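You operate a simulated robot arm through the tools that you are given. There is no shell and no other tool. Be economical: measure what you need, move in short steps, check, and stop when the job is done.

You run a simulated robot arm. Do the job below in one go: nothing can be reset, and whatever is moved stays where it is left.

TASK
Test the mini grey bobbin and set it on the pad that the tester's display names.
Fine: on the cone, tester slider in, press the green button, tester slider back out before lifting it. Leave the other bobbins.
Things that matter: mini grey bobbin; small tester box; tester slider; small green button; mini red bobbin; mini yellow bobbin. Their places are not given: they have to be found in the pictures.

The check looks at the end state, three seconds after you hand in, the way a careful person would. Anything else that was tipped, shoved, dropped, spilled or broken makes it a failure.

THE ROBOT
A 6-joint arm with a two-finger parallel gripper, fixed in place. Base frame: the origin is at the foot of the arm, x ahead of it, y to its left, z up; the work surface is at about z = 0.76. Lengths are in m, angles in degrees, forces in N, time in s.
With the tool pointing down near the work surface it reaches from about 0.24 to 0.64 m from the base axis. Its first joint turns from -66.0 to 66.0 degrees. Payload 2.7 kg.
Tool frame: the origin (TCP) lies between the finger pads and is the grasp point; the fingertips stand 0.023 m ahead of it; z points along the fingers, y is the line along which they close. Largest opening 0.094 m; finger width 0.038, thickness 0.01; the body of the gripper, 0.054 by 0.096 m, starts 0.039 m behind the TCP.
Orientation is that of the tool frame in the base frame, as a unit quaternion [w, x, y, z]. With the fingers straight down and closing along the base's y, the tool's x points along the base's -x, its y along +y and its z along -z.

THE INTERFACE
- The arm moves only by the tool play_rows. Its argument "rows" is a list of rows, each a list of 3 entries, a list of its own where there are three numbers: the shift along the tool's x, y, z in m, then the turn, a rotation vector about the tool's x, y, z in degrees, then the opening, from 0 (shut) to 1 (fully open). In form: [[[x, y, z], [rx, ry, rz], gripper], ...]. A call has 1 to 10 rows; each row shifts and turns the commanded pose from where the row before left it, along the tool's axes as they then stand. Each row takes 0.2 s and may step no farther than 0.05 m and 8.6 degrees from the row before; otherwise, or with a gripper value out of range, the whole call is refused. A pose out of reach is approached as far as the arm can. The call stops where the force on the tool passes 60 N (or 10 N more than at its start, if that is more) or the arm is blocked; 0.2 s more then pass. The fingers move at their own pace (about 0.045 m/s each) and stop on an object; they squeeze with about 21 N. The grip force told is the motor's: it shows also when the fingers shut on nothing. Time passes only in rows, and 0.2 s behind the last, so rows that do not move let the fingers close. The reply holds the time, the measured pose of the TCP, the force on the tool along the base axes, the opening and the grip force, in the units named above and with some noise.
- Cameras (640 x 400 px; columns grow to the right, rows downward): "scene" is fixed at [0.083, -0.4385, 1.4248]; the picture's right is [0.74, -0.67, 0.00], its down [-0.33, -0.36, -0.87] and it looks along [0.59, 0.64, -0.49] (base axes); focal length 316 px, centre (320, 200). "wrist" rides on the gripper at [-0.039, 0, -0.044] in the tool frame; the picture's right is [0.00, -1.00, 0.00], its down [0.97, 0.00, -0.24] and it looks along [0.24, 0.00, 0.97] (tool axes); focal length 218 px, centre (320, 200).
- snapshot(camera): a new picture of that camera. The clock stands still meanwhile.
- pixel_to_xyz(camera, pixels): for up to 12 pixels [column, row] of the newest picture of that camera ("zoom" is the newest enlarged one), the place [x, y, z] in the base frame of the surface seen there, good to about 0.003 m, but the place of the scene camera against the robot may be out by one fixed shift of up to 0.018 m in any direction. The clock stands still meanwhile.
- inspect(camera, box): a new picture of the part [left, top, right, bottom] of that camera's present view, enlarged. The clock stands still meanwhile.
- sign_off(): hands the job in; it is judged then, once.

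Work in short steps. Measure before you move; look again where a grasp or a placing could have gone wrong, and mend it. You have 80 turns and 46 pictures in all, those below and enlarged ones among them. Open the gripper and draw the arm clear of the work before you hand the job in, unless the task says otherwise; then end with one line.

The tools are called after "Emit:" as a command line: name --argument value ..., lists and objects as JSON in quotes. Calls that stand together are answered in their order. play_rows: Moves the arm, as the interface text tells. Its arguments: {"type":"object","properties":{"rows":{"type":"array","items":{"type":"array"}}},"required":["rows"]} The other tools are called the same way: snapshot (camera) takes a picture; pixel_to_xyz (camera, pixels) gives the place of the surface under pixels of a picture; inspect (camera, box) takes an enlarged picture of a part of a camera's view; sign_off () hands the job in.

At the start:

```text
t: 0.0
position: [0.4174, 0.1235, 1.1185]
ee_rot: [0.0, 0.0, 1.0, 0.0]
ft_force: [0.0, 0.9, 0.2]
width: 0.0941
grasp_force: 0.0
```

scene: 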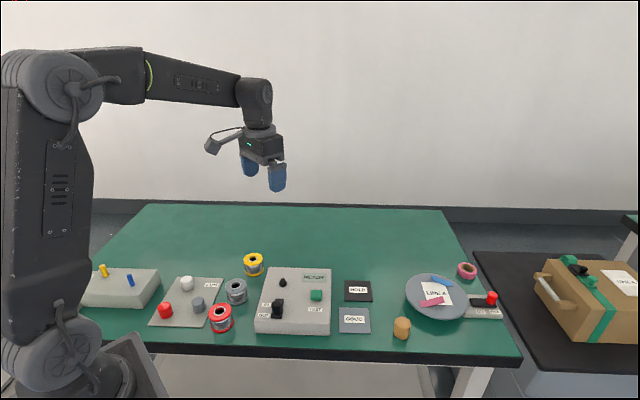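
wrist: 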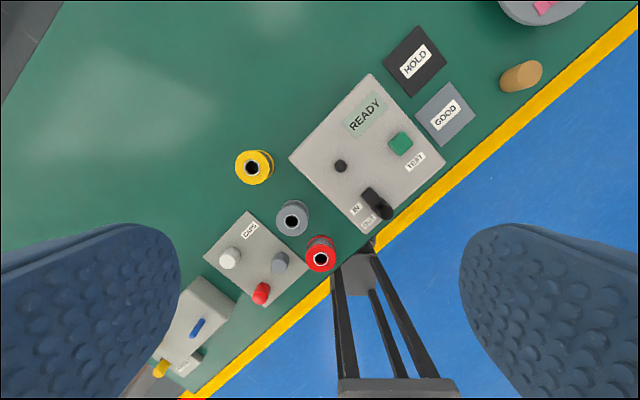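

The wrist picture shows the grey bobbin near (292,217), the cone near (340,166), the slider near (376,203) and the button near (400,142). I'll enlarge that area and measure these.

Emit:
inspect --camera "wrist" --box '[200, 20, 480, 300]'

Emit:
inspect --camera "scene" --box '[140, 230, 400, 350]'

Emit:
pixel_to_xyz --camera "wrist" --pixels '[[292, 203], [292, 221], [340, 165], [370, 193], [384, 214], [400, 141], [445, 114], [415, 62], [380, 115], [320, 240], [254, 153], [280, 208]]'

```text
1.43 times, centred on (340, 160) of wrist
```

zoom: 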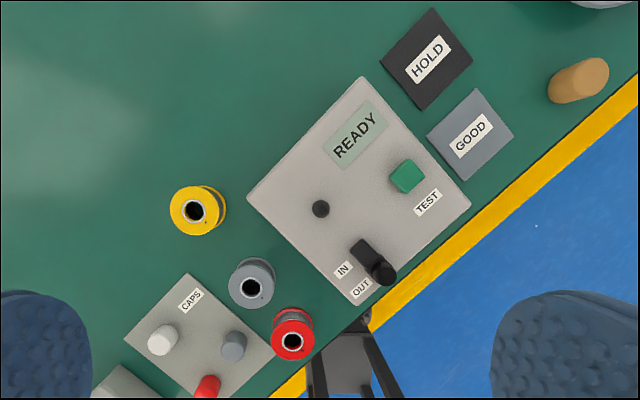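

```text
2.46 times, centred on (270, 290) of scene
```

zoom: 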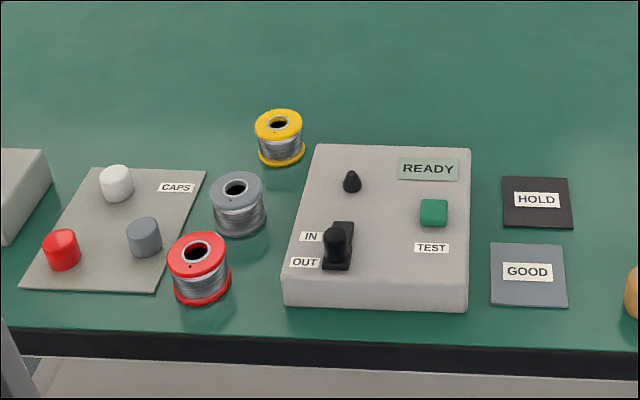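

```text
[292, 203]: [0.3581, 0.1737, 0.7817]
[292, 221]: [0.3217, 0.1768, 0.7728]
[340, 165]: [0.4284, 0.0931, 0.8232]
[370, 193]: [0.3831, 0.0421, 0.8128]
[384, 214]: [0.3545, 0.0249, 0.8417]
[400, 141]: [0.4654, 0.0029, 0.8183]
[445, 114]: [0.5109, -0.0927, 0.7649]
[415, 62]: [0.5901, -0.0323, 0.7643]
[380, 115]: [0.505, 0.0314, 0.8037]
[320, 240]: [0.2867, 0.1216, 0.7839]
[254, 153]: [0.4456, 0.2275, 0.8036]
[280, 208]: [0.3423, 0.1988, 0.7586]
```

I'll move closer above the bobbin and tester to measure better.

Emit:
play_rows --rows '[[[0.012, 0.003, 0.04], [0, 0, 0], 1], [[0.012, 0.003, 0.04], [0, 0, 0], 1], [[0.012, 0.003, 0.04], [0, 0, 0], 1], [[0, 0, 0], [0, 0, 0], 1]]'

Emit:
snapshot --camera "wrist"

```text
t: 1.0
position: [0.384, 0.1314, 0.9976]
ee_rot: [0.001, 0.0, 1.0, 0.0]
ft_force: [-0.6, -0.4, 0.0]
width: 0.094
grasp_force: 0.1
```

```text
41 pictures are left
```

wrist: 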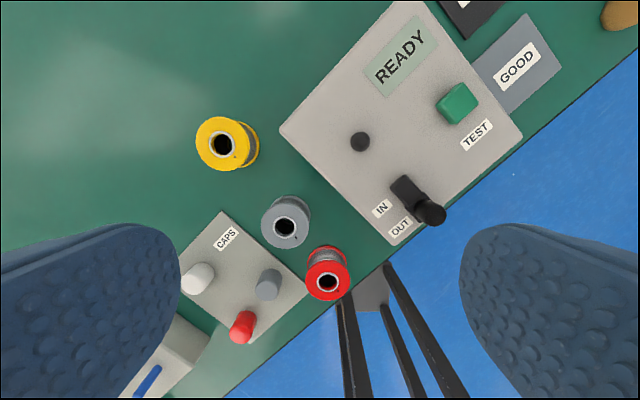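

Measuring the rims of the grey bobbin around (285,225), plus cone, slider, box edges and the neighbours.

Emit:
pixel_to_xyz --camera "wrist" --pixels '[[267, 224], [303, 229], [285, 214], [285, 244], [361, 140], [402, 184], [413, 199], [435, 212], [458, 103], [284, 130], [393, 241], [520, 135]]'

Emit:
pixel_to_xyz --camera "wrist" --pixels '[[313, 285], [344, 285], [328, 295], [328, 268], [205, 145], [240, 145], [222, 124], [222, 166], [269, 282], [540, 15], [562, 66], [511, 114]]'

Emit:
inspect --camera "wrist" --box '[230, 110, 470, 310]'

```text
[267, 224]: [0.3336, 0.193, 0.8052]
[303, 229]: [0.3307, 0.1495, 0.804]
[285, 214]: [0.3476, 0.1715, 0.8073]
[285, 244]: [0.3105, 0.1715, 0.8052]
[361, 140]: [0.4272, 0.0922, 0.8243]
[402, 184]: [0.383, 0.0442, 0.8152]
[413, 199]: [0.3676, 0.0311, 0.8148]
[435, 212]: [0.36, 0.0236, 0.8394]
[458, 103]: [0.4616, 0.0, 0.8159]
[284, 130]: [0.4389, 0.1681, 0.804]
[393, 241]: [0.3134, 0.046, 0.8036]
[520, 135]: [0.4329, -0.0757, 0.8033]
```

```text
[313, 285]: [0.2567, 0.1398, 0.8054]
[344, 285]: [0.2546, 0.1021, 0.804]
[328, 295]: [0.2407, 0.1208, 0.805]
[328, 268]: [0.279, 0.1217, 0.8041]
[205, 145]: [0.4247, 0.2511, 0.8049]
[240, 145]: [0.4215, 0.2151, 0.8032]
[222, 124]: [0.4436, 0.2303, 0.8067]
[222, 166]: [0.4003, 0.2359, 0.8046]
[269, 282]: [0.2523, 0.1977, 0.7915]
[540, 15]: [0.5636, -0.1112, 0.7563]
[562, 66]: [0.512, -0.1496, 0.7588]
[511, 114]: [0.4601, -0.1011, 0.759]
```

```text
2.00 times, centred on (350, 210) of wrist
```

zoom: 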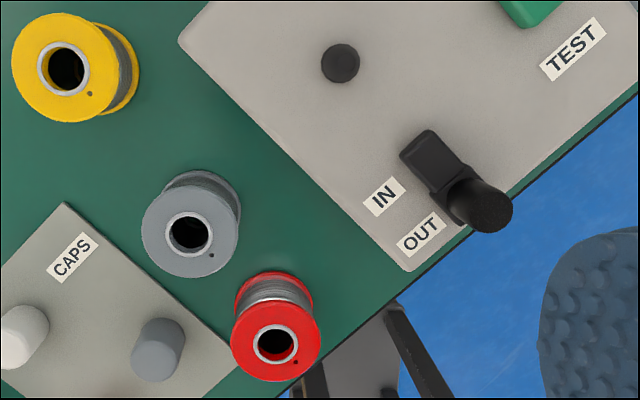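

Grey bobbin: centre about (0.3305, 0.1715), top z 0.805, diameter 0.049. Tester edges run at about 45°. I'll centre over the bobbin, yaw so the fingers close at 135° (clear of red, yellow and box), and descend to z≈0.90.

Emit:
play_rows --rows '[[[0.027, 0.02, 0.02], [0, 0, 0], 1], [[0.027, 0.02, 0.02], [0, 0, 0], 1], [[0, 0, 0.01], [0, 0, -7.5], 1], [[0, 0, 0.01], [0, 0, -7.5], 1], [[0, 0, 0.01], [0, 0, -7.5], 1], [[0, 0, 0.01], [0, 0, -7.5], 1], [[0, 0, 0.01], [0, 0, -7.5], 1], [[0, 0, 0.01], [0, 0, -7.5], 0.9], [[0, 0, 0], [0, 0, 0], 0.85]]'

Emit:
snapshot --camera "wrist"

```text
t: 3.0
position: [0.3295, 0.1709, 0.8986]
ee_rot: [0.0, -0.384, 0.923, 0.0]
ft_force: [-0.8, -0.3, 0.1]
width: 0.0799
grasp_force: 0.1
```

```text
39 pictures are left
```

wrist: 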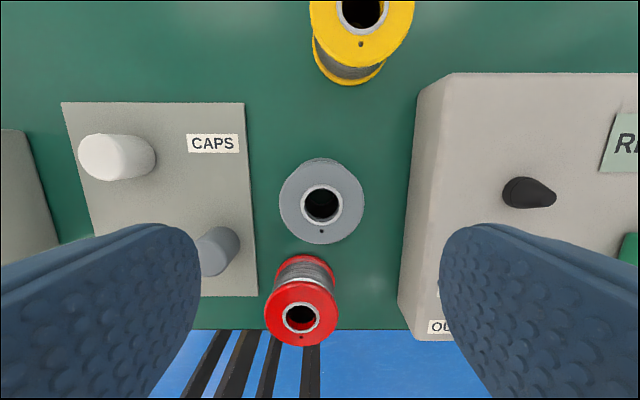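

The bobbin's top centre is at about (322,203), close to the predicted TCP pixel (320,207). I'll verify it numerically, along with the tray and box clearances.

Emit:
pixel_to_xyz --camera "wrist" --pixels '[[283, 203], [361, 203], [322, 168], [322, 239], [322, 184], [240, 220], [410, 220], [322, 233]]'

```text
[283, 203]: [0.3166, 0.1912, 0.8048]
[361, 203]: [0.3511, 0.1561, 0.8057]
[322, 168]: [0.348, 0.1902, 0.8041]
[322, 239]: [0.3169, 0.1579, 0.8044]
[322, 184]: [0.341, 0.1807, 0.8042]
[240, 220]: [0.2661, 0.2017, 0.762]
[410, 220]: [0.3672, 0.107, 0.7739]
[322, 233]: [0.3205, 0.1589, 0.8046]
```

Centre ≈ (0.3333, 0.1737). I'll correct by ~3.5 mm along tool -x and descend to z≈0.791.

Emit:
play_rows --rows '[[[-0.0037, -0.001, 0.02], [0, 0, 0], 0.85], [[0, 0, 0.03], [0, 0, 0], 0.85], [[0, 0, 0.03], [0, 0, 0], 0.85], [[0, 0, 0.0276], [0, 0, 0], 0.85], [[0, 0, 0], [0, 0, 0], 0.85]]'

Emit:
snapshot --camera "wrist"

```text
t: 4.2
position: [0.3316, 0.1751, 0.7913]
ee_rot: [0.001, -0.382, 0.924, 0.001]
ft_force: [-0.1, -0.6, 0.2]
width: 0.0802
grasp_force: 0.1
```

```text
38 pictures are left
```

wrist: 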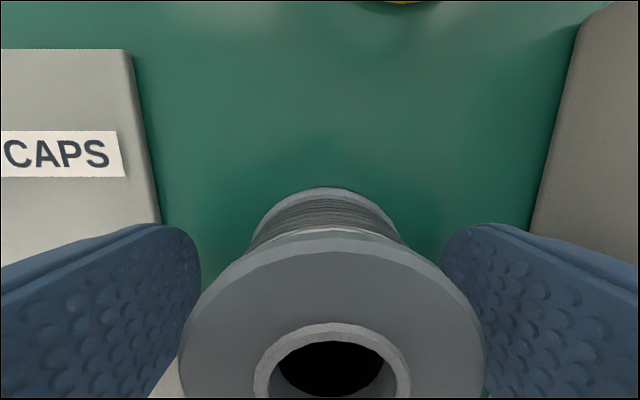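

The hole is at (332,372): centred along x, about 2 mm off along tool -y. I'll correct that and close gently.

Emit:
play_rows --rows '[[[0, -0.002, 0], [0, 0, 0], 0.85], [[0, 0, 0], [0, 0, 0], 0.6], [[0, 0, 0], [0, 0, 0], 0.4], [[0, 0, 0], [0, 0, 0], 0.2], [[0, 0, 0], [0, 0, 0], 0.2], [[0, 0, 0], [0, 0, 0], 0.2]]'

```text
t: 5.6
position: [0.3339, 0.1728, 0.7907]
ee_rot: [0.0, -0.383, 0.924, 0.0]
ft_force: [-0.7, 0.5, -0.4]
width: 0.0554
grasp_force: 21.1
```

Grip holds at 21 N, width 0.055. Lifting straight up to z≈0.90.

Emit:
play_rows --rows '[[[0, 0, -0.02], [0, 0, 0], 0.2], [[0, 0, -0.03], [0, 0, 0], 0.2], [[0, 0, -0.03], [0, 0, 0], 0.2], [[0, 0, -0.03], [0, 0, 0], 0.2], [[0, 0, 0], [0, 0, 0], 0.2]]'

Emit:
snapshot --camera "wrist"

Emit:
snapshot --camera "scene"

```text
t: 6.8
position: [0.3322, 0.1718, 0.9021]
ee_rot: [0.0, -0.383, 0.924, -0.001]
ft_force: [-0.5, 1.2, -1.7]
width: 0.0553
grasp_force: 20.5
```

```text
37 pictures are left
```

wrist: 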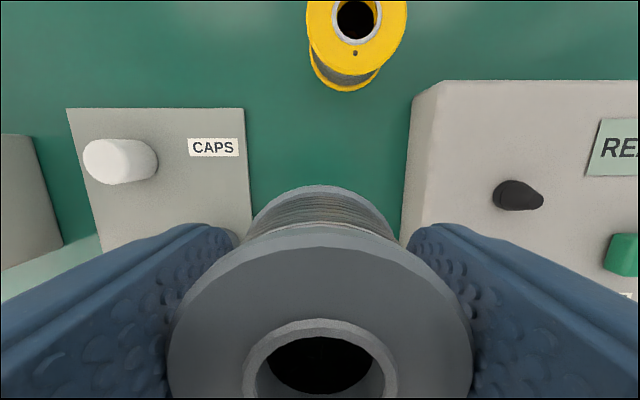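

```text
36 pictures are left
```

scene: 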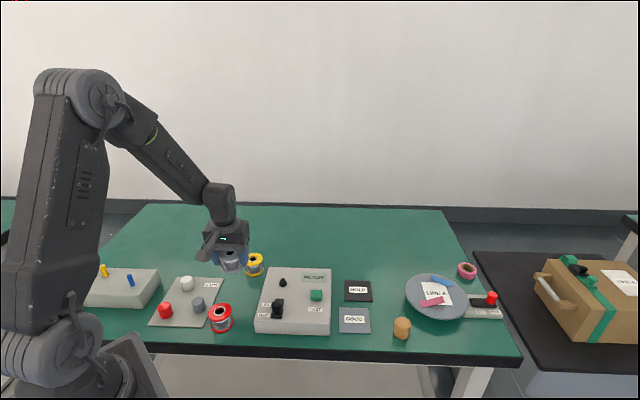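

Bobbin held level, hole centred at about column 322. Now refining the cone position from this view (cone around (515,195)).

Emit:
inspect --camera "wrist" --box '[460, 160, 580, 235]'

Emit:
pixel_to_xyz --camera "wrist" --pixels '[[538, 199], [530, 198], [520, 196], [510, 195], [500, 194], [488, 194], [507, 215], [507, 176]]'

```text
5.33 times, centred on (520, 198) of wrist
```

zoom: 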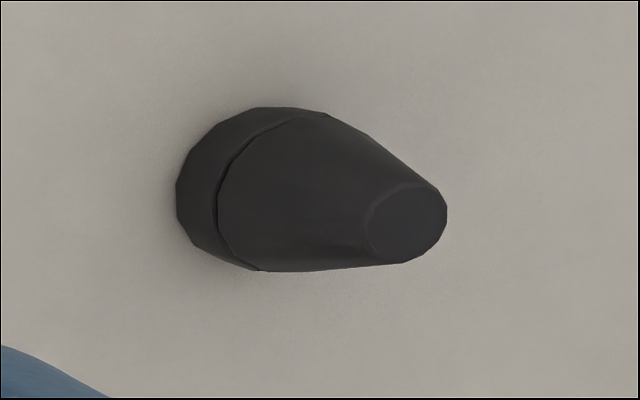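

```text
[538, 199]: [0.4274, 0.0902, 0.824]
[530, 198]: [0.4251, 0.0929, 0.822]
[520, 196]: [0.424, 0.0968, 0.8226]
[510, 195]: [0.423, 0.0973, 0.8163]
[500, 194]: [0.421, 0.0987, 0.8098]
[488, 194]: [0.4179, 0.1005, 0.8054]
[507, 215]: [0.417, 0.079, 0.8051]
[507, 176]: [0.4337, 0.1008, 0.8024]
```

Cone axis estimated at about (0.427, 0.091), tip z≈0.825. I'll hover with the cone just ahead of the bobbin for a better look, raised to z≈0.92.

Emit:
play_rows --rows '[[[0, 0, -0.018], [0, 0, 0], 0.2], [[0.0125, -0.031, 0], [0, 0, 0], 0.2], [[0.0125, -0.031, 0], [0, 0, 0], 0.2], [[0.0125, -0.031, 0], [0, 0, 0], 0.2], [[0.0125, -0.031, 0], [0, 0, 0], 0.2], [[0, 0, 0], [0, 0, 0], 0.2]]'

Emit:
snapshot --camera "wrist"

```text
t: 8.2
position: [0.3861, 0.0491, 0.9192]
ee_rot: [0.0, -0.383, 0.924, 0.001]
ft_force: [0.3, 0.1, -1.2]
width: 0.0554
grasp_force: 20.9
```

```text
34 pictures are left
```

wrist: 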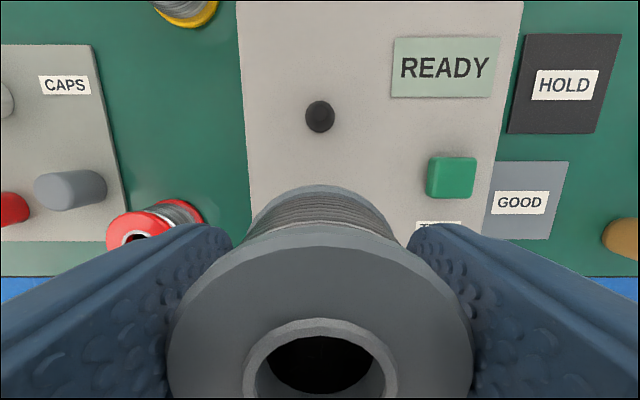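

Cone at (320,116), hole at column ~322, so it is aligned sideways; it lies 0.057 m ahead along tool -x. Moving over it and lowering to just above the cone tip.

Emit:
play_rows --rows '[[[-0.02, 0, 0], [0, 0, 0], 0.2], [[-0.02, 0, 0], [0, 0, 0], 0.2], [[-0.017, 0.0003, 0], [0, 0, 0], 0.2], [[0, 0, 0.03], [0, 0, 0], 0.2], [[0, 0, 0.025], [0, 0, 0], 0.2], [[0, 0, 0], [0, 0, 0], 0.2]]'

Emit:
inspect --camera "scene" --box '[230, 230, 350, 340]'

```text
t: 9.6
position: [0.4257, 0.0884, 0.8643]
ee_rot: [0.0, -0.383, 0.924, 0.0]
ft_force: [-0.5, -0.4, -0.9]
width: 0.0553
grasp_force: 21.6
```

```text
3.64 times, centred on (290, 285) of scene
```

zoom: 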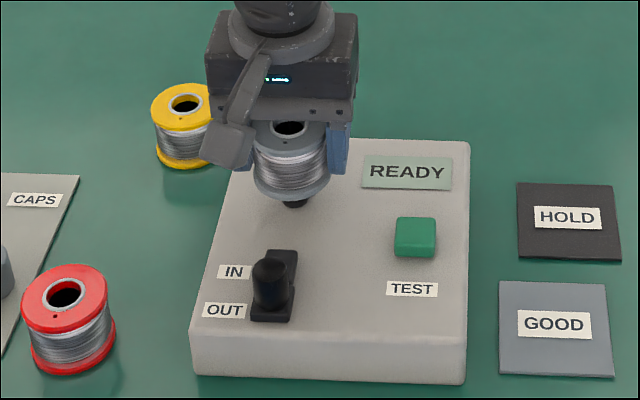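

The bobbin bottom is just above the cone tip and looks aligned. Lowering slowly, watching force.

Emit:
play_rows --rows '[[[0, 0, 0.008], [0, 0, 0], 0.2], [[0, 0, 0.008], [0, 0, 0], 0.2], [[0, 0, 0.006], [0, 0, 0], 0.2], [[0, 0, 0], [0, 0, 0], 0.2]]'

Emit:
inspect --camera "scene" --box '[230, 230, 350, 340]'

```text
t: 10.6
position: [0.4268, 0.0902, 0.8414]
ee_rot: [0.001, -0.382, 0.924, 0.0]
ft_force: [0.1, 2.3, 0.3]
width: 0.0553
grasp_force: 21.3
```

```text
3.64 times, centred on (290, 285) of scene
```

zoom: 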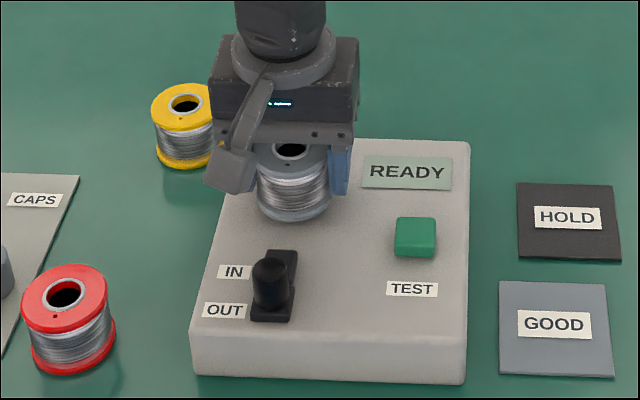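

Cone has entered the hole with little force. Lowering the last ~6 mm in small steps.

Emit:
play_rows --rows '[[[0, 0, 0.003], [0, 0, 0], 0.2], [[0, 0, 0.002], [0, 0, 0], 0.2], [[0, 0, 0.0015], [0, 0, 0], 0.2], [[0, 0, 0], [0, 0, 0], 0.2]]'

```text
t: 11.6
position: [0.4259, 0.0898, 0.8361]
ee_rot: [0.001, -0.383, 0.924, 0.0]
ft_force: [-4.1, 0.5, 17.7]
width: 0.0555
grasp_force: 21.5
```

Contact, 17.7 N at z 0.836, which fits seated. Releasing and looking.

Emit:
play_rows --rows '[[[0, 0, 0], [0, 0, 0], 0.65], [[0, 0, 0], [0, 0, 0], 0.8], [[0, 0, 0], [0, 0, 0], 0.85], [[0, 0, 0], [0, 0, 0], 0.85]]'

Emit:
snapshot --camera "wrist"

Emit:
inspect --camera "scene" --box '[230, 230, 350, 340]'

```text
t: 12.6
position: [0.4263, 0.0899, 0.8356]
ee_rot: [0.0, -0.382, 0.924, 0.0]
ft_force: [0.0, 0.4, 0.2]
width: 0.0798
grasp_force: 0.0
```

```text
31 pictures are left
```

wrist: 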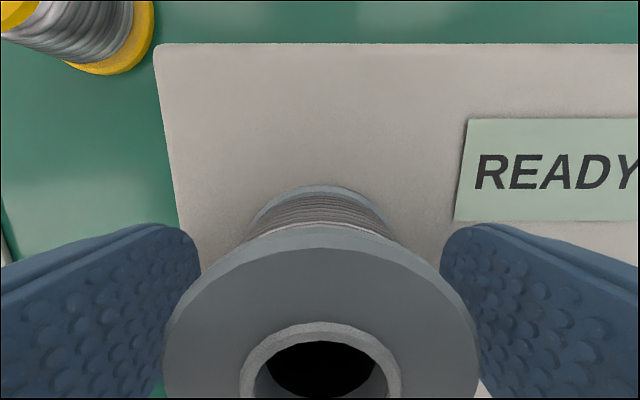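

```text
3.64 times, centred on (290, 285) of scene
```

zoom: 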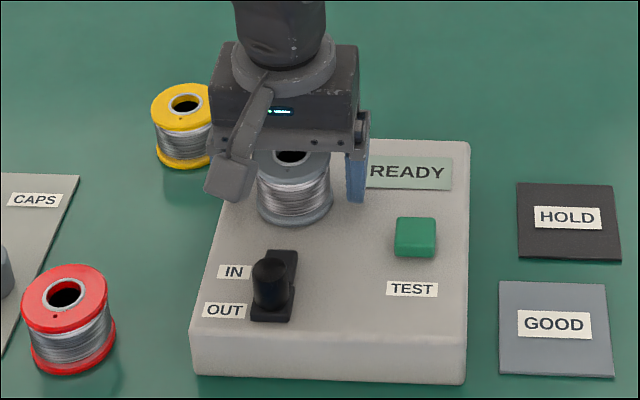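

Bobbin is seated squarely on the cone and free. Rising straight up, then viewing the slider.

Emit:
play_rows --rows '[[[0, 0, -0.02], [0, 0, 0], 0.85], [[0, 0, -0.03], [0, 0, 0], 0.85], [[0, 0, -0.03], [0, 0, 0], 0.85], [[0, 0, -0.02], [0, 0, 0], 0.85], [[0.025, 0, 0], [0, 0, 0], 0.85], [[0.025, 0, 0], [0, 0, 0], 0.85], [[0, 0, 0], [0, 0, 0], 0.85]]'

Emit:
snapshot --camera "wrist"

```text
t: 14.2
position: [0.3894, 0.056, 0.9356]
ee_rot: [0.0, -0.383, 0.924, 0.001]
ft_force: [0.1, -1.1, -0.5]
width: 0.08
grasp_force: 0.1
```

```text
29 pictures are left
```

wrist: 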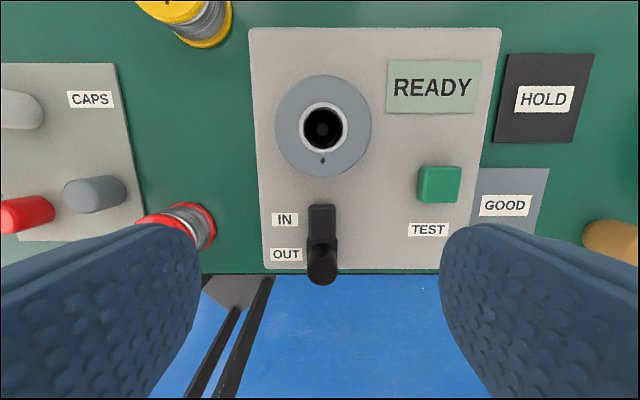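

The slider knob is at column ~321, rows 240–285, at OUT. Zooming and measuring knob, slot and button.

Emit:
inspect --camera "wrist" --box '[260, 190, 390, 290]'

Emit:
pixel_to_xyz --camera "wrist" --pixels '[[322, 207], [322, 220], [322, 235], [321, 250], [321, 262], [321, 270], [321, 278], [308, 268], [334, 268], [440, 170], [440, 185], [440, 198]]'

```text
4.00 times, centred on (325, 240) of wrist
```

zoom: 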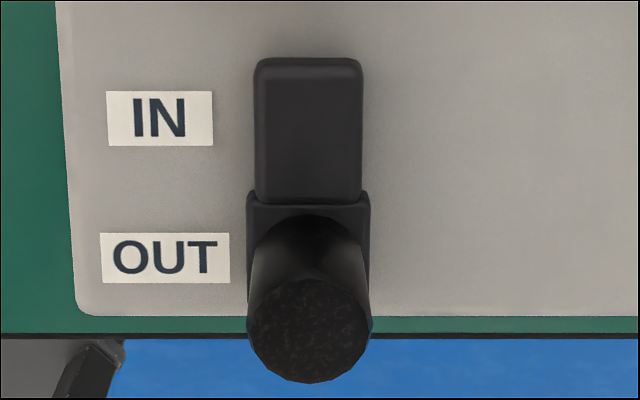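

```text
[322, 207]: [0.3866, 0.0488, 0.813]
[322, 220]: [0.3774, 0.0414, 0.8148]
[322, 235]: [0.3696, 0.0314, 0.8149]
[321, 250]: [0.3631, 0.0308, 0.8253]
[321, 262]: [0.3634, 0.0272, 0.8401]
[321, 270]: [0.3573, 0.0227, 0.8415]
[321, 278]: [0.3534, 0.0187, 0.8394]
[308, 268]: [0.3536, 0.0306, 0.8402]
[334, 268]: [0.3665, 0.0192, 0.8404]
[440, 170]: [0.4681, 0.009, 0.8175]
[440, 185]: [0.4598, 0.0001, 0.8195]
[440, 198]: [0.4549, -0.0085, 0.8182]
```

Knob centre ≈ (0.359, 0.0245), top z 0.841, Ø≈0.018; the rail runs along tool -x. Moving above it and descending with partly open fingers.

Emit:
play_rows --rows '[[[0.022, -0.001, 0], [0, 0, 0], 0.6], [[0.0218, 0, 0], [0, 0, 0], 0.6], [[0, 0, 0.03], [0, 0, 0], 0.6], [[0, 0, 0.03], [0, 0, 0], 0.6], [[0, 0, 0.0336], [0, 0, 0], 0.6], [[0, 0, 0], [0, 0, 0], 0.6]]'

Emit:
snapshot --camera "wrist"

```text
t: 15.6
position: [0.3622, 0.0251, 0.8406]
ee_rot: [0.001, -0.382, 0.924, 0.0]
ft_force: [0.3, -0.7, 0.2]
width: 0.0563
grasp_force: 0.0
```

```text
27 pictures are left
```

wrist: 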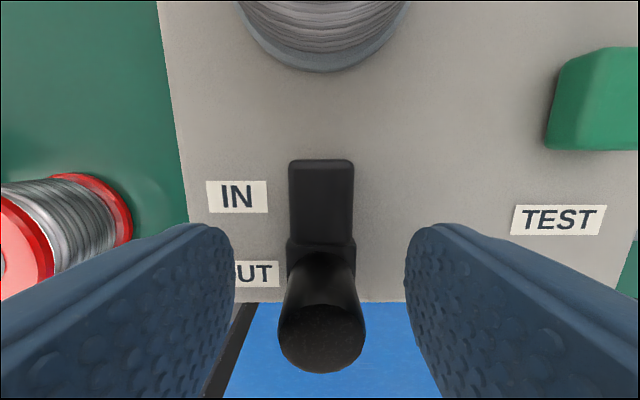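

The knob at (321,338) sits between the fingers. Shifting 3 mm along +x and closing.

Emit:
play_rows --rows '[[[0.003, 0, 0], [0, 0, 0], 0.4], [[0, 0, 0], [0, 0, 0], 0.2], [[0, 0, 0], [0, 0, 0], 0.05], [[0, 0, 0], [0, 0, 0], 0.05], [[0, 0, 0], [0, 0, 0], 0.05]]'

```text
t: 16.8
position: [0.3601, 0.0221, 0.8411]
ee_rot: [-0.001, -0.383, 0.924, 0.001]
ft_force: [-2.8, 5.7, -1.8]
width: 0.0227
grasp_force: 45.4
```

Knob gripped (width 0.023). Sliding inward along tool -x in small steps.

Emit:
play_rows --rows '[[[-0.004, 0, 0], [0, 0, 0], 0.05], [[-0.004, 0, 0], [0, 0, 0], 0.05], [[-0.004, 0, 0], [0, 0, 0], 0.05], [[-0.004, 0, 0], [0, 0, 0], 0.05]]'

Emit:
snapshot --camera "wrist"

```text
t: 17.8
position: [0.3689, 0.0328, 0.8411]
ee_rot: [-0.002, -0.383, 0.924, 0.0]
ft_force: [-14.3, 12.9, 3.4]
width: 0.0226
grasp_force: 44.5
```

```text
26 pictures are left
```

wrist: 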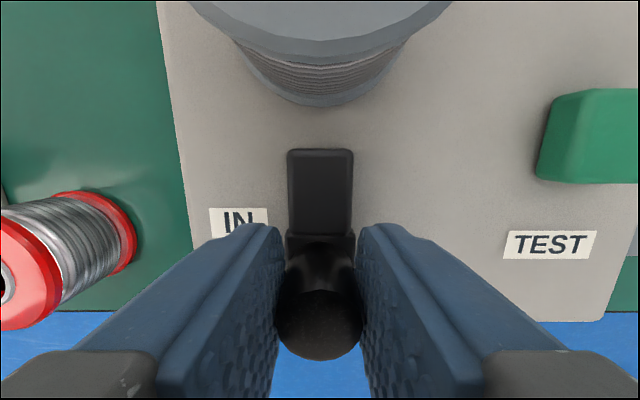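

The whole slider plate moves with the knob (bobbin's edge now at row 107, plate tip row 149). Side force of ~19 N: I'll ease +y slightly and keep sliding in.

Emit:
play_rows --rows '[[[-0.003, 0.001, 0], [0, 0, 0], 0.05], [[-0.003, 0, 0], [0, 0, 0], 0.05], [[0, 0, 0], [0, 0, 0], 0.05]]'

Emit:
snapshot --camera "wrist"

Emit:
inspect --camera "scene" --box '[230, 230, 350, 340]'

```text
t: 18.6
position: [0.3736, 0.0378, 0.8418]
ee_rot: [0.001, -0.383, 0.924, 0.0]
ft_force: [-7.9, 5.9, -10.8]
width: 0.0224
grasp_force: 45.0
```

```text
25 pictures are left
```

wrist: 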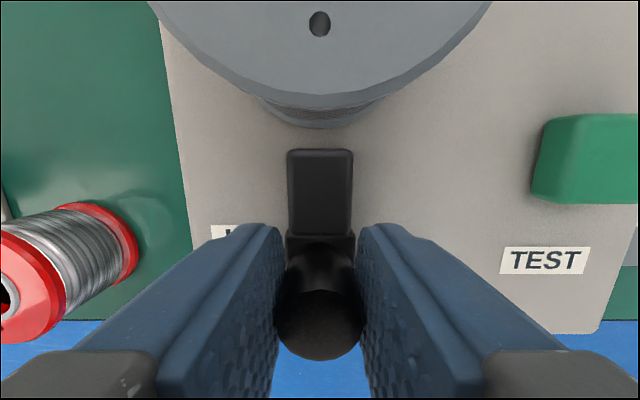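

```text
3.64 times, centred on (290, 285) of scene
```

zoom: 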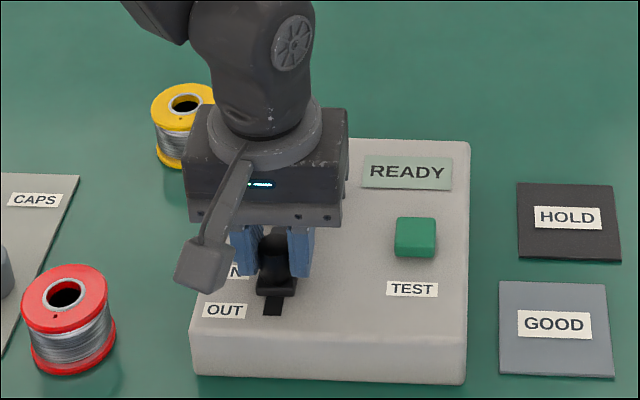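

~20 mm travelled; the plate tip is still short of the bobbin (rows 149 vs 127). Continuing in 2 mm steps, watching for the stop.

Emit:
play_rows --rows '[[[-0.002, 0.0003, 0], [0, 0, 0], 0.05], [[-0.002, 0, 0], [0, 0, 0], 0.05], [[0, 0, 0], [0, 0, 0], 0.05]]'

Emit:
snapshot --camera "wrist"

```text
t: 19.4
position: [0.3771, 0.0395, 0.841]
ee_rot: [-0.001, -0.383, 0.924, 0.0]
ft_force: [-0.8, -0.8, -28.0]
width: 0.0227
grasp_force: 44.8
```

```text
23 pictures are left
```

wrist: 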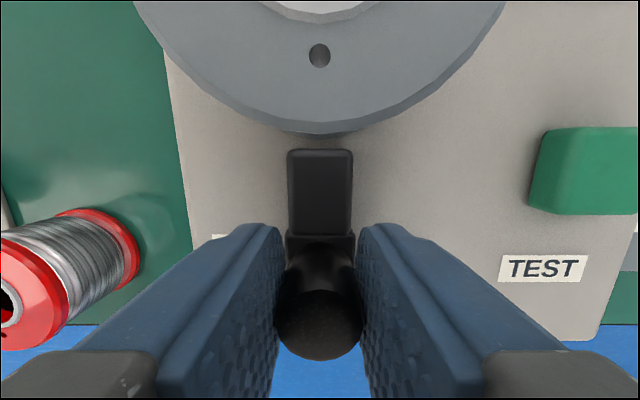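

Still free along x (no resisting force), but a vertical force of -28 N builds; I ease 1 mm downward and continue 2–4 mm.

Emit:
play_rows --rows '[[[-0.001, 0, 0.001], [0, 0, 0], 0.05], [[-0.001, 0, 0], [0, 0, 0], 0.05], [[-0.001, 0, 0], [0, 0, 0], 0.05], [[0, 0, 0], [0, 0, 0], 0.05]]'

Emit:
snapshot --camera "wrist"

```text
t: 20.4
position: [0.3777, 0.042, 0.8414]
ee_rot: [-0.001, -0.382, 0.924, -0.001]
ft_force: [-11.8, -18.3, -7.7]
width: 0.0229
grasp_force: 45.1
```

```text
22 pictures are left
```

wrist: 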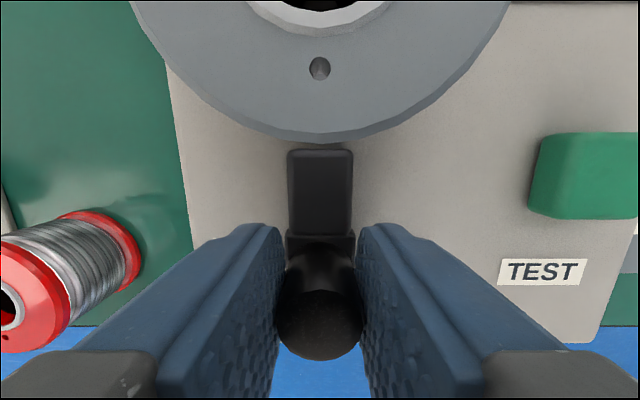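

A resisting force of ~21 N against the slide: end stop reached. Easing back the overpush, releasing and rising.

Emit:
play_rows --rows '[[[0.001, 0, 0], [0, 0, 0], 0.05], [[0, 0, 0], [0, 0, 0], 0.3], [[0, 0, 0], [0, 0, 0], 0.5], [[0, 0, 0], [0, 0, 0], 0.5], [[0, 0, -0.03], [0, 0, 0], 0.5], [[0, 0, -0.03], [0, 0, 0], 0.5], [[0, 0, -0.03], [0, 0, 0], 0.5], [[0, 0, 0], [0, 0, 0], 0.5]]'

Emit:
snapshot --camera "wrist"

```text
t: 22.2
position: [0.3779, 0.0397, 0.9334]
ee_rot: [0.001, -0.383, 0.924, 0.001]
ft_force: [-0.4, 0.3, 0.6]
width: 0.047
grasp_force: 0.2
```

```text
21 pictures are left
```

wrist: 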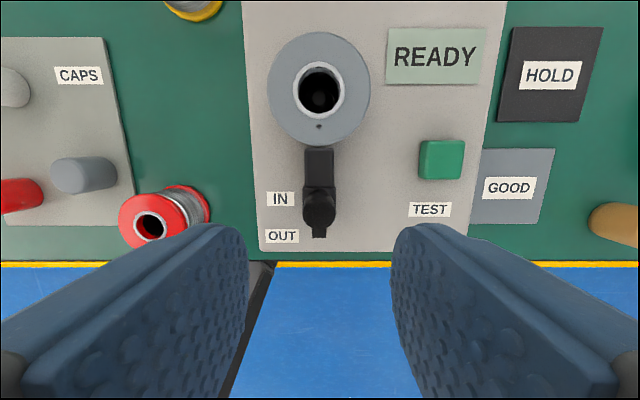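

Slider is IN and the bobbin still sits on the cone. Closing fingers and moving over the button centre (0.461, 0.001), tips ~1 cm above it.

Emit:
play_rows --rows '[[[-0.0104, -0.0288, 0], [0, 0, 0], 0.2], [[-0.0104, -0.0288, 0], [0, 0, 0], 0], [[-0.0103, -0.0287, 0], [0, 0, 0], 0], [[0, 0, 0], [0, 0, 0], 0], [[0, 0, 0.04], [0, 0, 0], 0], [[0, 0, 0.04], [0, 0, 0], 0], [[0, 0, 0], [0, 0, 0], 0]]'

Emit:
snapshot --camera "wrist"

```text
t: 23.8
position: [0.4604, 0.0024, 0.8527]
ee_rot: [0.001, -0.383, 0.924, 0.0]
ft_force: [-0.3, -0.1, -0.7]
width: 0.0
grasp_force: 21.0
```

```text
20 pictures are left
```

wrist: 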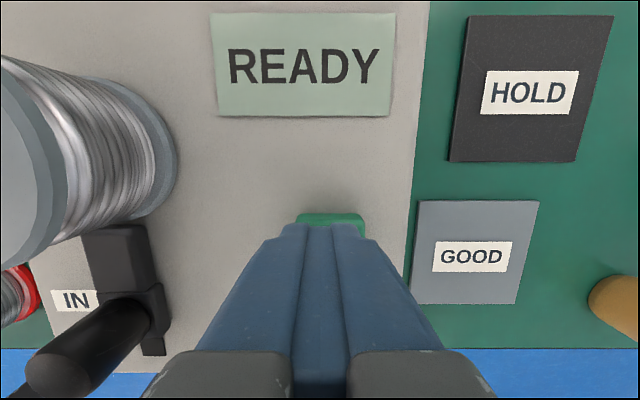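

Fingertips stand above the button. Pressing down in small steps.

Emit:
play_rows --rows '[[[0, 0, 0.006], [0, 0, 0], 0], [[0, 0, 0.004], [0, 0, 0], 0], [[0, 0, 0.002], [0, 0, 0], 0], [[0, 0, 0.002], [0, 0, 0], 0], [[0, 0, 0], [0, 0, 0], 0]]'

Emit:
snapshot --camera "wrist"

```text
t: 25.0
position: [0.4603, 0.0034, 0.8376]
ee_rot: [0.001, -0.382, 0.924, 0.0]
ft_force: [0.0, -0.5, 2.0]
width: 0.0
grasp_force: 21.0
```

```text
19 pictures are left
```

wrist: 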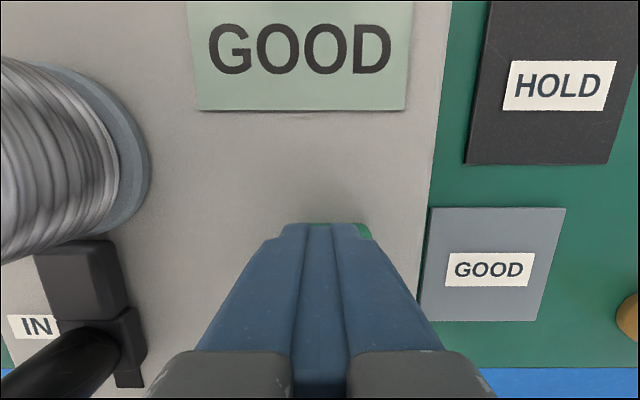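

The display now reads GOOD. Rising, then returning over the slider knob to check the display and slider.

Emit:
play_rows --rows '[[[0, 0, -0.03], [0, 0, 0], 0], [[0, 0, -0.03], [0, 0, 0], 0], [[0, 0, -0.035], [0, 0, 0], 0], [[0.0104, 0.0288, 0], [0, 0, 0], 0.2], [[0.0104, 0.0288, 0], [0, 0, 0], 0.6], [[0.0103, 0.0287, 0], [0, 0, 0], 0.6], [[0, 0, 0], [0, 0, 0], 0.6], [[0, 0, 0], [0, 0, 0], 0.6]]'

Emit:
snapshot --camera "wrist"

```text
t: 26.8
position: [0.3779, 0.0416, 0.9324]
ee_rot: [0.001, -0.382, 0.924, 0.0]
ft_force: [-0.1, 1.0, 0.4]
width: 0.0562
grasp_force: 0.0
```

```text
18 pictures are left
```

wrist: 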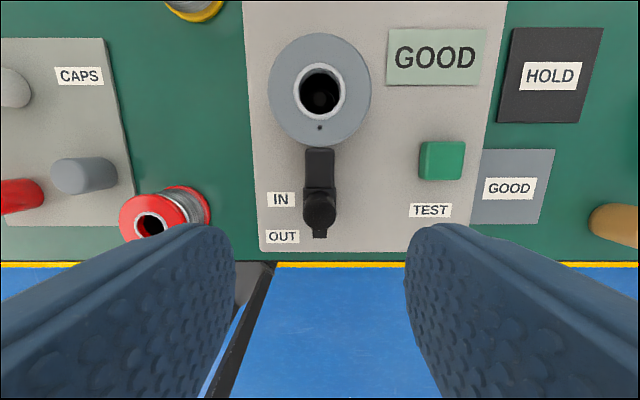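

GOOD holds; knob top at (319,207) matches the TCP line. Descending and gripping the knob.

Emit:
play_rows --rows '[[[0, 0, 0.03], [0, 0, 0], 0.6], [[0, 0, 0.03], [0, 0, 0], 0.6], [[0, 0, 0.0314], [0, 0, 0], 0.6], [[0, 0, 0], [0, 0, 0], 0.4], [[0, 0, 0], [0, 0, 0], 0.15], [[0, 0, 0], [0, 0, 0], 0.1], [[0, 0, 0], [0, 0, 0], 0.1]]'

```text
t: 28.4
position: [0.3806, 0.0429, 0.8413]
ee_rot: [0.001, -0.382, 0.924, -0.001]
ft_force: [6.4, -4.3, -7.0]
width: 0.0229
grasp_force: 44.7
```

Knob gripped. Sliding out along +x by ~24 mm, then small steps to the stop.

Emit:
play_rows --rows '[[[0.004, -0.0005, 0], [0, 0, 0], 0.1], [[0.004, 0, 0], [0, 0, 0], 0.1], [[0.004, 0, 0], [0, 0, 0], 0.1], [[0.004, 0, 0], [0, 0, 0], 0.1], [[0.003, 0, 0], [0, 0, 0], 0.1], [[0.003, 0, 0], [0, 0, 0], 0.1], [[0, 0, 0], [0, 0, 0], 0.1]]'

```text
t: 30.0
position: [0.3622, 0.0255, 0.8412]
ee_rot: [0.002, -0.383, 0.924, 0.0]
ft_force: [1.1, 0.3, 30.4]
width: 0.0229
grasp_force: 45.2
```

About 4 mm short of the original position (0.360, 0.022); easing z up 1 mm and continuing.

Emit:
play_rows --rows '[[[0.001, 0, -0.001], [0, 0, 0], 0.1], [[0.001, 0, 0], [0, 0, 0], 0.1], [[0.001, 0, 0], [0, 0, 0], 0.1], [[0.001, 0, 0], [0, 0, 0], 0.1], [[0, 0, 0], [0, 0, 0], 0.1]]'

```text
t: 31.2
position: [0.36, 0.0233, 0.8412]
ee_rot: [0.002, -0.383, 0.924, 0.0]
ft_force: [12.0, 21.3, 4.0]
width: 0.0225
grasp_force: 45.2
```

The opposing force of ~23 N shows the OUT stop is reached. Releasing, rising and looking.

Emit:
play_rows --rows '[[[-0.0005, 0, 0], [0, 0, 0], 0.1], [[0, 0, 0], [0, 0, 0], 0.4], [[0, 0, 0], [0, 0, 0], 0.6], [[0, 0, 0], [0, 0, 0], 0.6], [[0, 0, -0.03], [0, 0, 0], 0.6], [[0, 0, -0.03], [0, 0, 0], 0.6], [[0, 0, -0.03], [0, 0, 0], 0.85], [[-0.025, 0, 0], [0, 0, 0], 0.85], [[-0.025, 0, 0], [0, 0, 0], 0.85], [[0, 0, 0], [0, 0, 0], 0.85]]'

Emit:
snapshot --camera "wrist"

```text
t: 33.4
position: [0.3943, 0.0582, 0.9314]
ee_rot: [0.0, -0.383, 0.924, -0.001]
ft_force: [0.4, 0.0, -0.2]
width: 0.0799
grasp_force: 0.1
```

```text
17 pictures are left
```

wrist: 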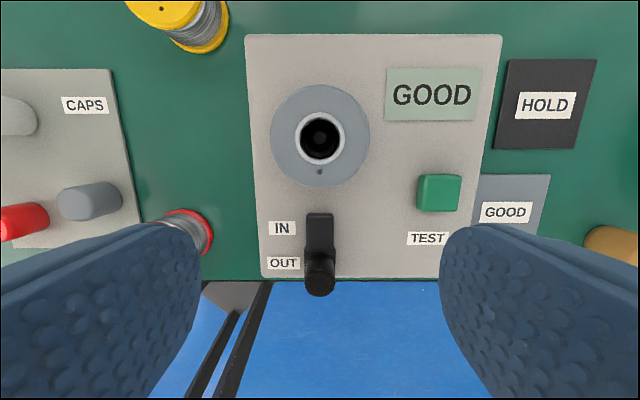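

Slider is OUT, display still GOOD. Moving back over the bobbin at (0.4263, 0.0899) and descending to z 0.836.

Emit:
play_rows --rows '[[[-0.0225, 0, 0], [0, 0, 0], 0.85], [[-0.0227, 0, 0], [0, 0, 0], 0.85], [[0, 0, 0], [0, 0, 0], 0.85], [[0, 0, 0.035], [0, 0, 0], 0.85], [[0, 0, 0.03], [0, 0, 0], 0.85], [[0, 0, 0.03], [0, 0, 0], 0.85], [[0, 0, 0], [0, 0, 0], 0.85]]'

Emit:
snapshot --camera "wrist"

```text
t: 35.0
position: [0.4291, 0.0893, 0.8357]
ee_rot: [0.002, -0.383, 0.924, 0.0]
ft_force: [-0.4, -0.1, 0.9]
width: 0.08
grasp_force: 0.0
```

```text
16 pictures are left
```

wrist: 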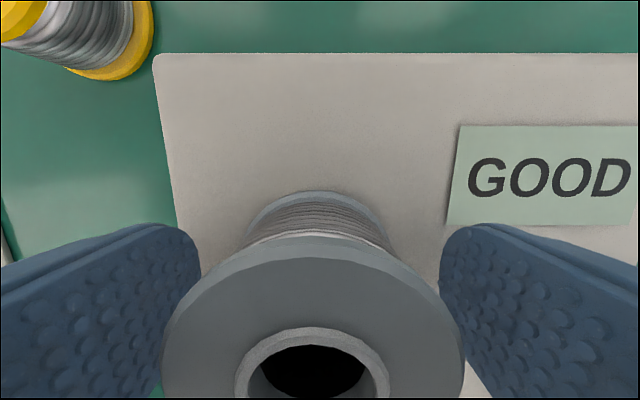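

Bobbin centred at column ~314; shift +1 mm in y, close, and lift straight up.

Emit:
play_rows --rows '[[[0, 0.001, 0], [0, 0, 0], 0.7], [[0, 0, 0], [0, 0, 0], 0.5], [[0, 0, 0], [0, 0, 0], 0.2], [[0, 0, 0], [0, 0, 0], 0.2], [[0, 0, 0], [0, 0, 0], 0.2], [[0, 0, -0.01], [0, 0, 0], 0.2], [[0, 0, -0.02], [0, 0, 0], 0.2], [[0, 0, -0.03], [0, 0, 0], 0.2], [[0, 0, -0.03], [0, 0, 0], 0.2], [[0, 0, 0], [0, 0, 0], 0.2]]'

Emit:
snapshot --camera "wrist"

```text
t: 37.2
position: [0.4269, 0.092, 0.9279]
ee_rot: [0.0, -0.383, 0.924, 0.001]
ft_force: [-0.4, 0.7, -0.8]
width: 0.0551
grasp_force: 20.7
```

```text
15 pictures are left
```

wrist: 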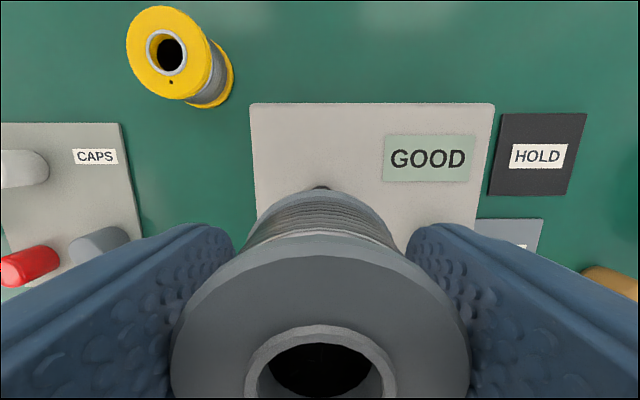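

Bobbin is held. Travelling at z≈0.93 to hover with the GOOD pad just ahead of the bobbin.

Emit:
play_rows --rows '[[[0.023, -0.0333, 0], [0, 0, 0], 0.2], [[0.023, -0.0333, 0], [0, 0, 0], 0.2], [[0.023, -0.0333, 0], [0, 0, 0], 0.2], [[0.023, -0.0333, 0], [0, 0, 0], 0.2], [[0.023, -0.0333, 0], [0, 0, 0], 0.2], [[0.023, -0.0333, 0], [0, 0, 0], 0.2], [[0, 0, 0], [0, 0, 0], 0.2]]'

Emit:
snapshot --camera "wrist"

```text
t: 38.8
position: [0.4708, -0.1468, 0.9271]
ee_rot: [0.0, -0.382, 0.924, 0.0]
ft_force: [0.4, 0.5, -1.2]
width: 0.0555
grasp_force: 21.5
```

```text
14 pictures are left
```

wrist: 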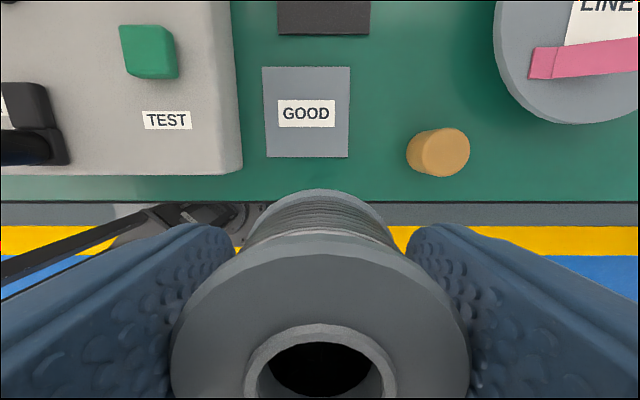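

The whole GOOD pad is visible (corners about (263,67)–(350,157)). Measuring it, the box edge and the wooden knob.

Emit:
pixel_to_xyz --camera "wrist" --pixels '[[265, 69], [348, 69], [347, 155], [268, 155], [307, 112], [238, 110], [420, 140], [455, 140], [440, 165]]'

```text
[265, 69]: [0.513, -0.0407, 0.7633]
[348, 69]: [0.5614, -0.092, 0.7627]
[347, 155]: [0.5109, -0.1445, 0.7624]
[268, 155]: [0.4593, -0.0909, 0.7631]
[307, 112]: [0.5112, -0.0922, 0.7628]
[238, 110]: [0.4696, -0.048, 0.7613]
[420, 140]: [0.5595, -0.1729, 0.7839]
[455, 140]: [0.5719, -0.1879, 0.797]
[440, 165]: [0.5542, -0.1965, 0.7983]
```

Pad centre ≈ (0.511, -0.092), top z 0.763; box wall is 6 cm away, so fingers clear if opened modestly. Moving over and lowering to z≈0.81.

Emit:
play_rows --rows '[[[-0.0334, 0.0054, 0], [0, 0, 0], 0.2], [[-0.0334, 0.0054, 0], [0, 0, 0], 0.2], [[0, 0, 0], [0, 0, 0], 0.2], [[0, 0, 0.04], [0, 0, 0], 0.2], [[0, 0, 0.04], [0, 0, 0], 0.2], [[0, 0, 0.037], [0, 0, 0], 0.2], [[0, 0, 0], [0, 0, 0], 0.2]]'

Emit:
inspect --camera "scene" --box '[290, 250, 430, 350]'

Emit:
snapshot --camera "wrist"

```text
t: 40.4
position: [0.5092, -0.0908, 0.8097]
ee_rot: [0.001, -0.383, 0.924, 0.0]
ft_force: [0.9, -0.2, -1.3]
width: 0.0555
grasp_force: 21.2
```

```text
4.00 times, centred on (360, 300) of scene
```

zoom: 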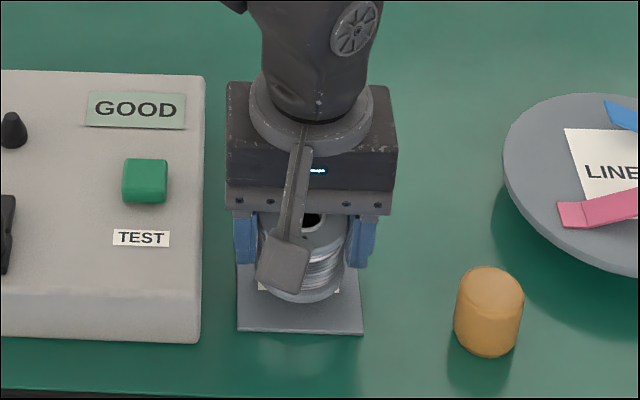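

```text
12 pictures are left
```

wrist: 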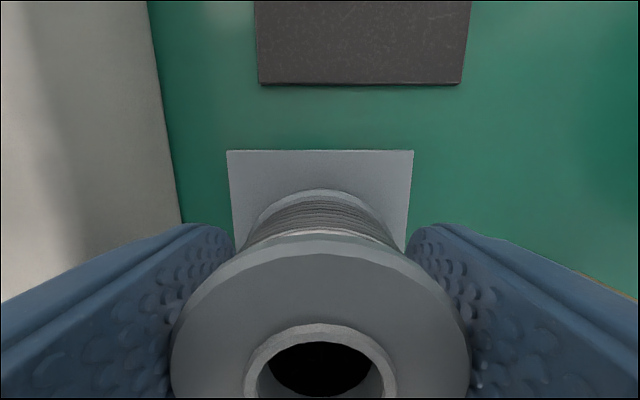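

The pad spans columns 227–413, symmetric about the bobbin, and the fore-aft estimate is within ~1 mm. Lowering the last 15 mm gently.

Emit:
play_rows --rows '[[[0, 0, 0.007], [0, 0, 0], 0.2], [[0, 0, 0.004], [0, 0, 0], 0.2], [[0, 0, 0.002], [0, 0, 0], 0.2], [[0, 0, 0.0015], [0, 0, 0], 0.2], [[0, 0, 0], [0, 0, 0], 0.2]]'

```text
t: 41.6
position: [0.51, -0.0922, 0.7956]
ee_rot: [0.002, -0.382, 0.924, 0.0]
ft_force: [0.1, 0.4, 1.4]
width: 0.0551
grasp_force: 21.2
```

Force just turned positive (+1.4 N); one more millimetre-scale step to confirm contact.

Emit:
play_rows --rows '[[[0, 0, 0.001], [0, 0, 0], 0.2], [[0, 0, 0], [0, 0, 0], 0.2]]'

```text
t: 42.2
position: [0.5096, -0.0922, 0.7947]
ee_rot: [0.001, -0.382, 0.924, 0.0]
ft_force: [-5.6, 3.0, 16.0]
width: 0.0555
grasp_force: 21.1
```

Firm contact (16 N). Opening modestly and looking before withdrawing.

Emit:
play_rows --rows '[[[0, 0, 0], [0, 0, 0], 0.65], [[0, 0, 0], [0, 0, 0], 0.7], [[0, 0, 0], [0, 0, 0], 0.73], [[0, 0, 0], [0, 0, 0], 0.73]]'

Emit:
snapshot --camera "wrist"

```text
t: 43.2
position: [0.5111, -0.0927, 0.7943]
ee_rot: [0.0, -0.383, 0.924, 0.0]
ft_force: [-0.2, 0.5, -0.2]
width: 0.0689
grasp_force: 0.1
```

```text
11 pictures are left
```

wrist: 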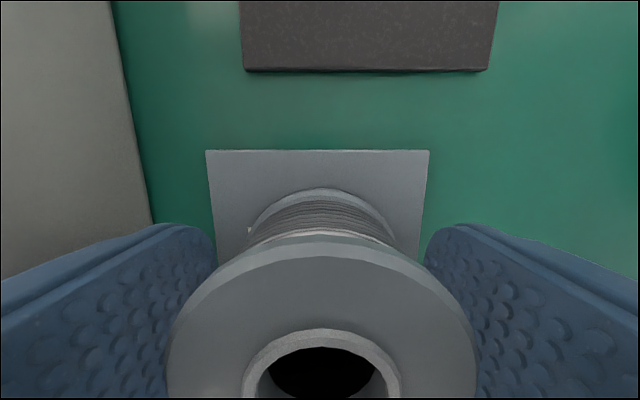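

Bobbin stands upright in the middle of the pad, fingers clear on both sides. Rising straight up and backing off.

Emit:
play_rows --rows '[[[0, 0, -0.02], [0, 0, 0], 0.73], [[0, 0, -0.03], [0, 0, 0], 0.73], [[0, 0, -0.04], [0, 0, 0], 0.73], [[0, 0, -0.05], [0, 0, 0], 0.8], [[0, 0, -0.05], [0, 0, 0], 1], [[0, 0, -0.04], [0, 0, 0], 1], [[0, 0.04, 0], [0, 0, 0], 1], [[0, 0.04, 0], [0, 0, 0], 1], [[0, 0, 0], [0, 0, 0], 1]]'

Emit:
snapshot --camera "wrist"

Emit:
snapshot --camera "scene"

```text
t: 45.2
position: [0.4511, -0.0332, 1.0245]
ee_rot: [0.0, -0.383, 0.924, 0.0]
ft_force: [-0.4, 0.3, -0.1]
width: 0.094
grasp_force: 0.0
```

```text
10 pictures are left
```

wrist: 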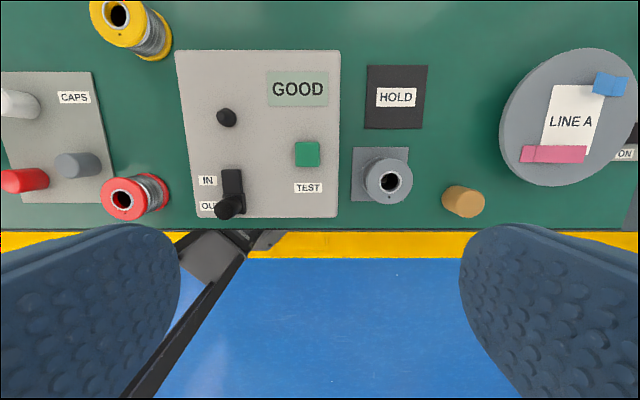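

```text
9 pictures are left
```

scene: 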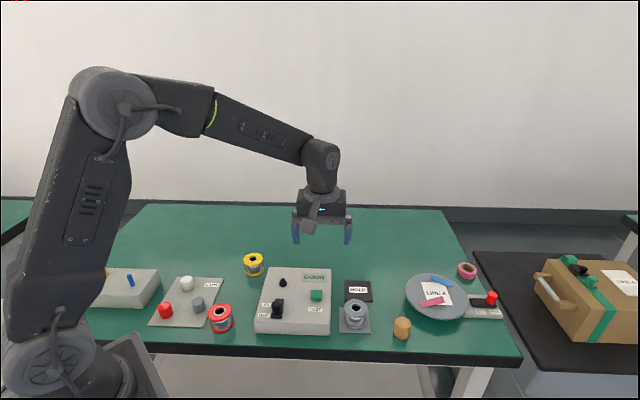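

The grey bobbin stands on the GOOD pad, the slider is OUT, the other bobbins have not moved, and the arm is clear with the gripper open. Handing in.

Emit:
sign_off

```text
The job is handed in.
```

The mini grey bobbin tested GOOD and now stands upright on the GOOD pad, with the tester slider back out and the red and yellow bobbins left alone.
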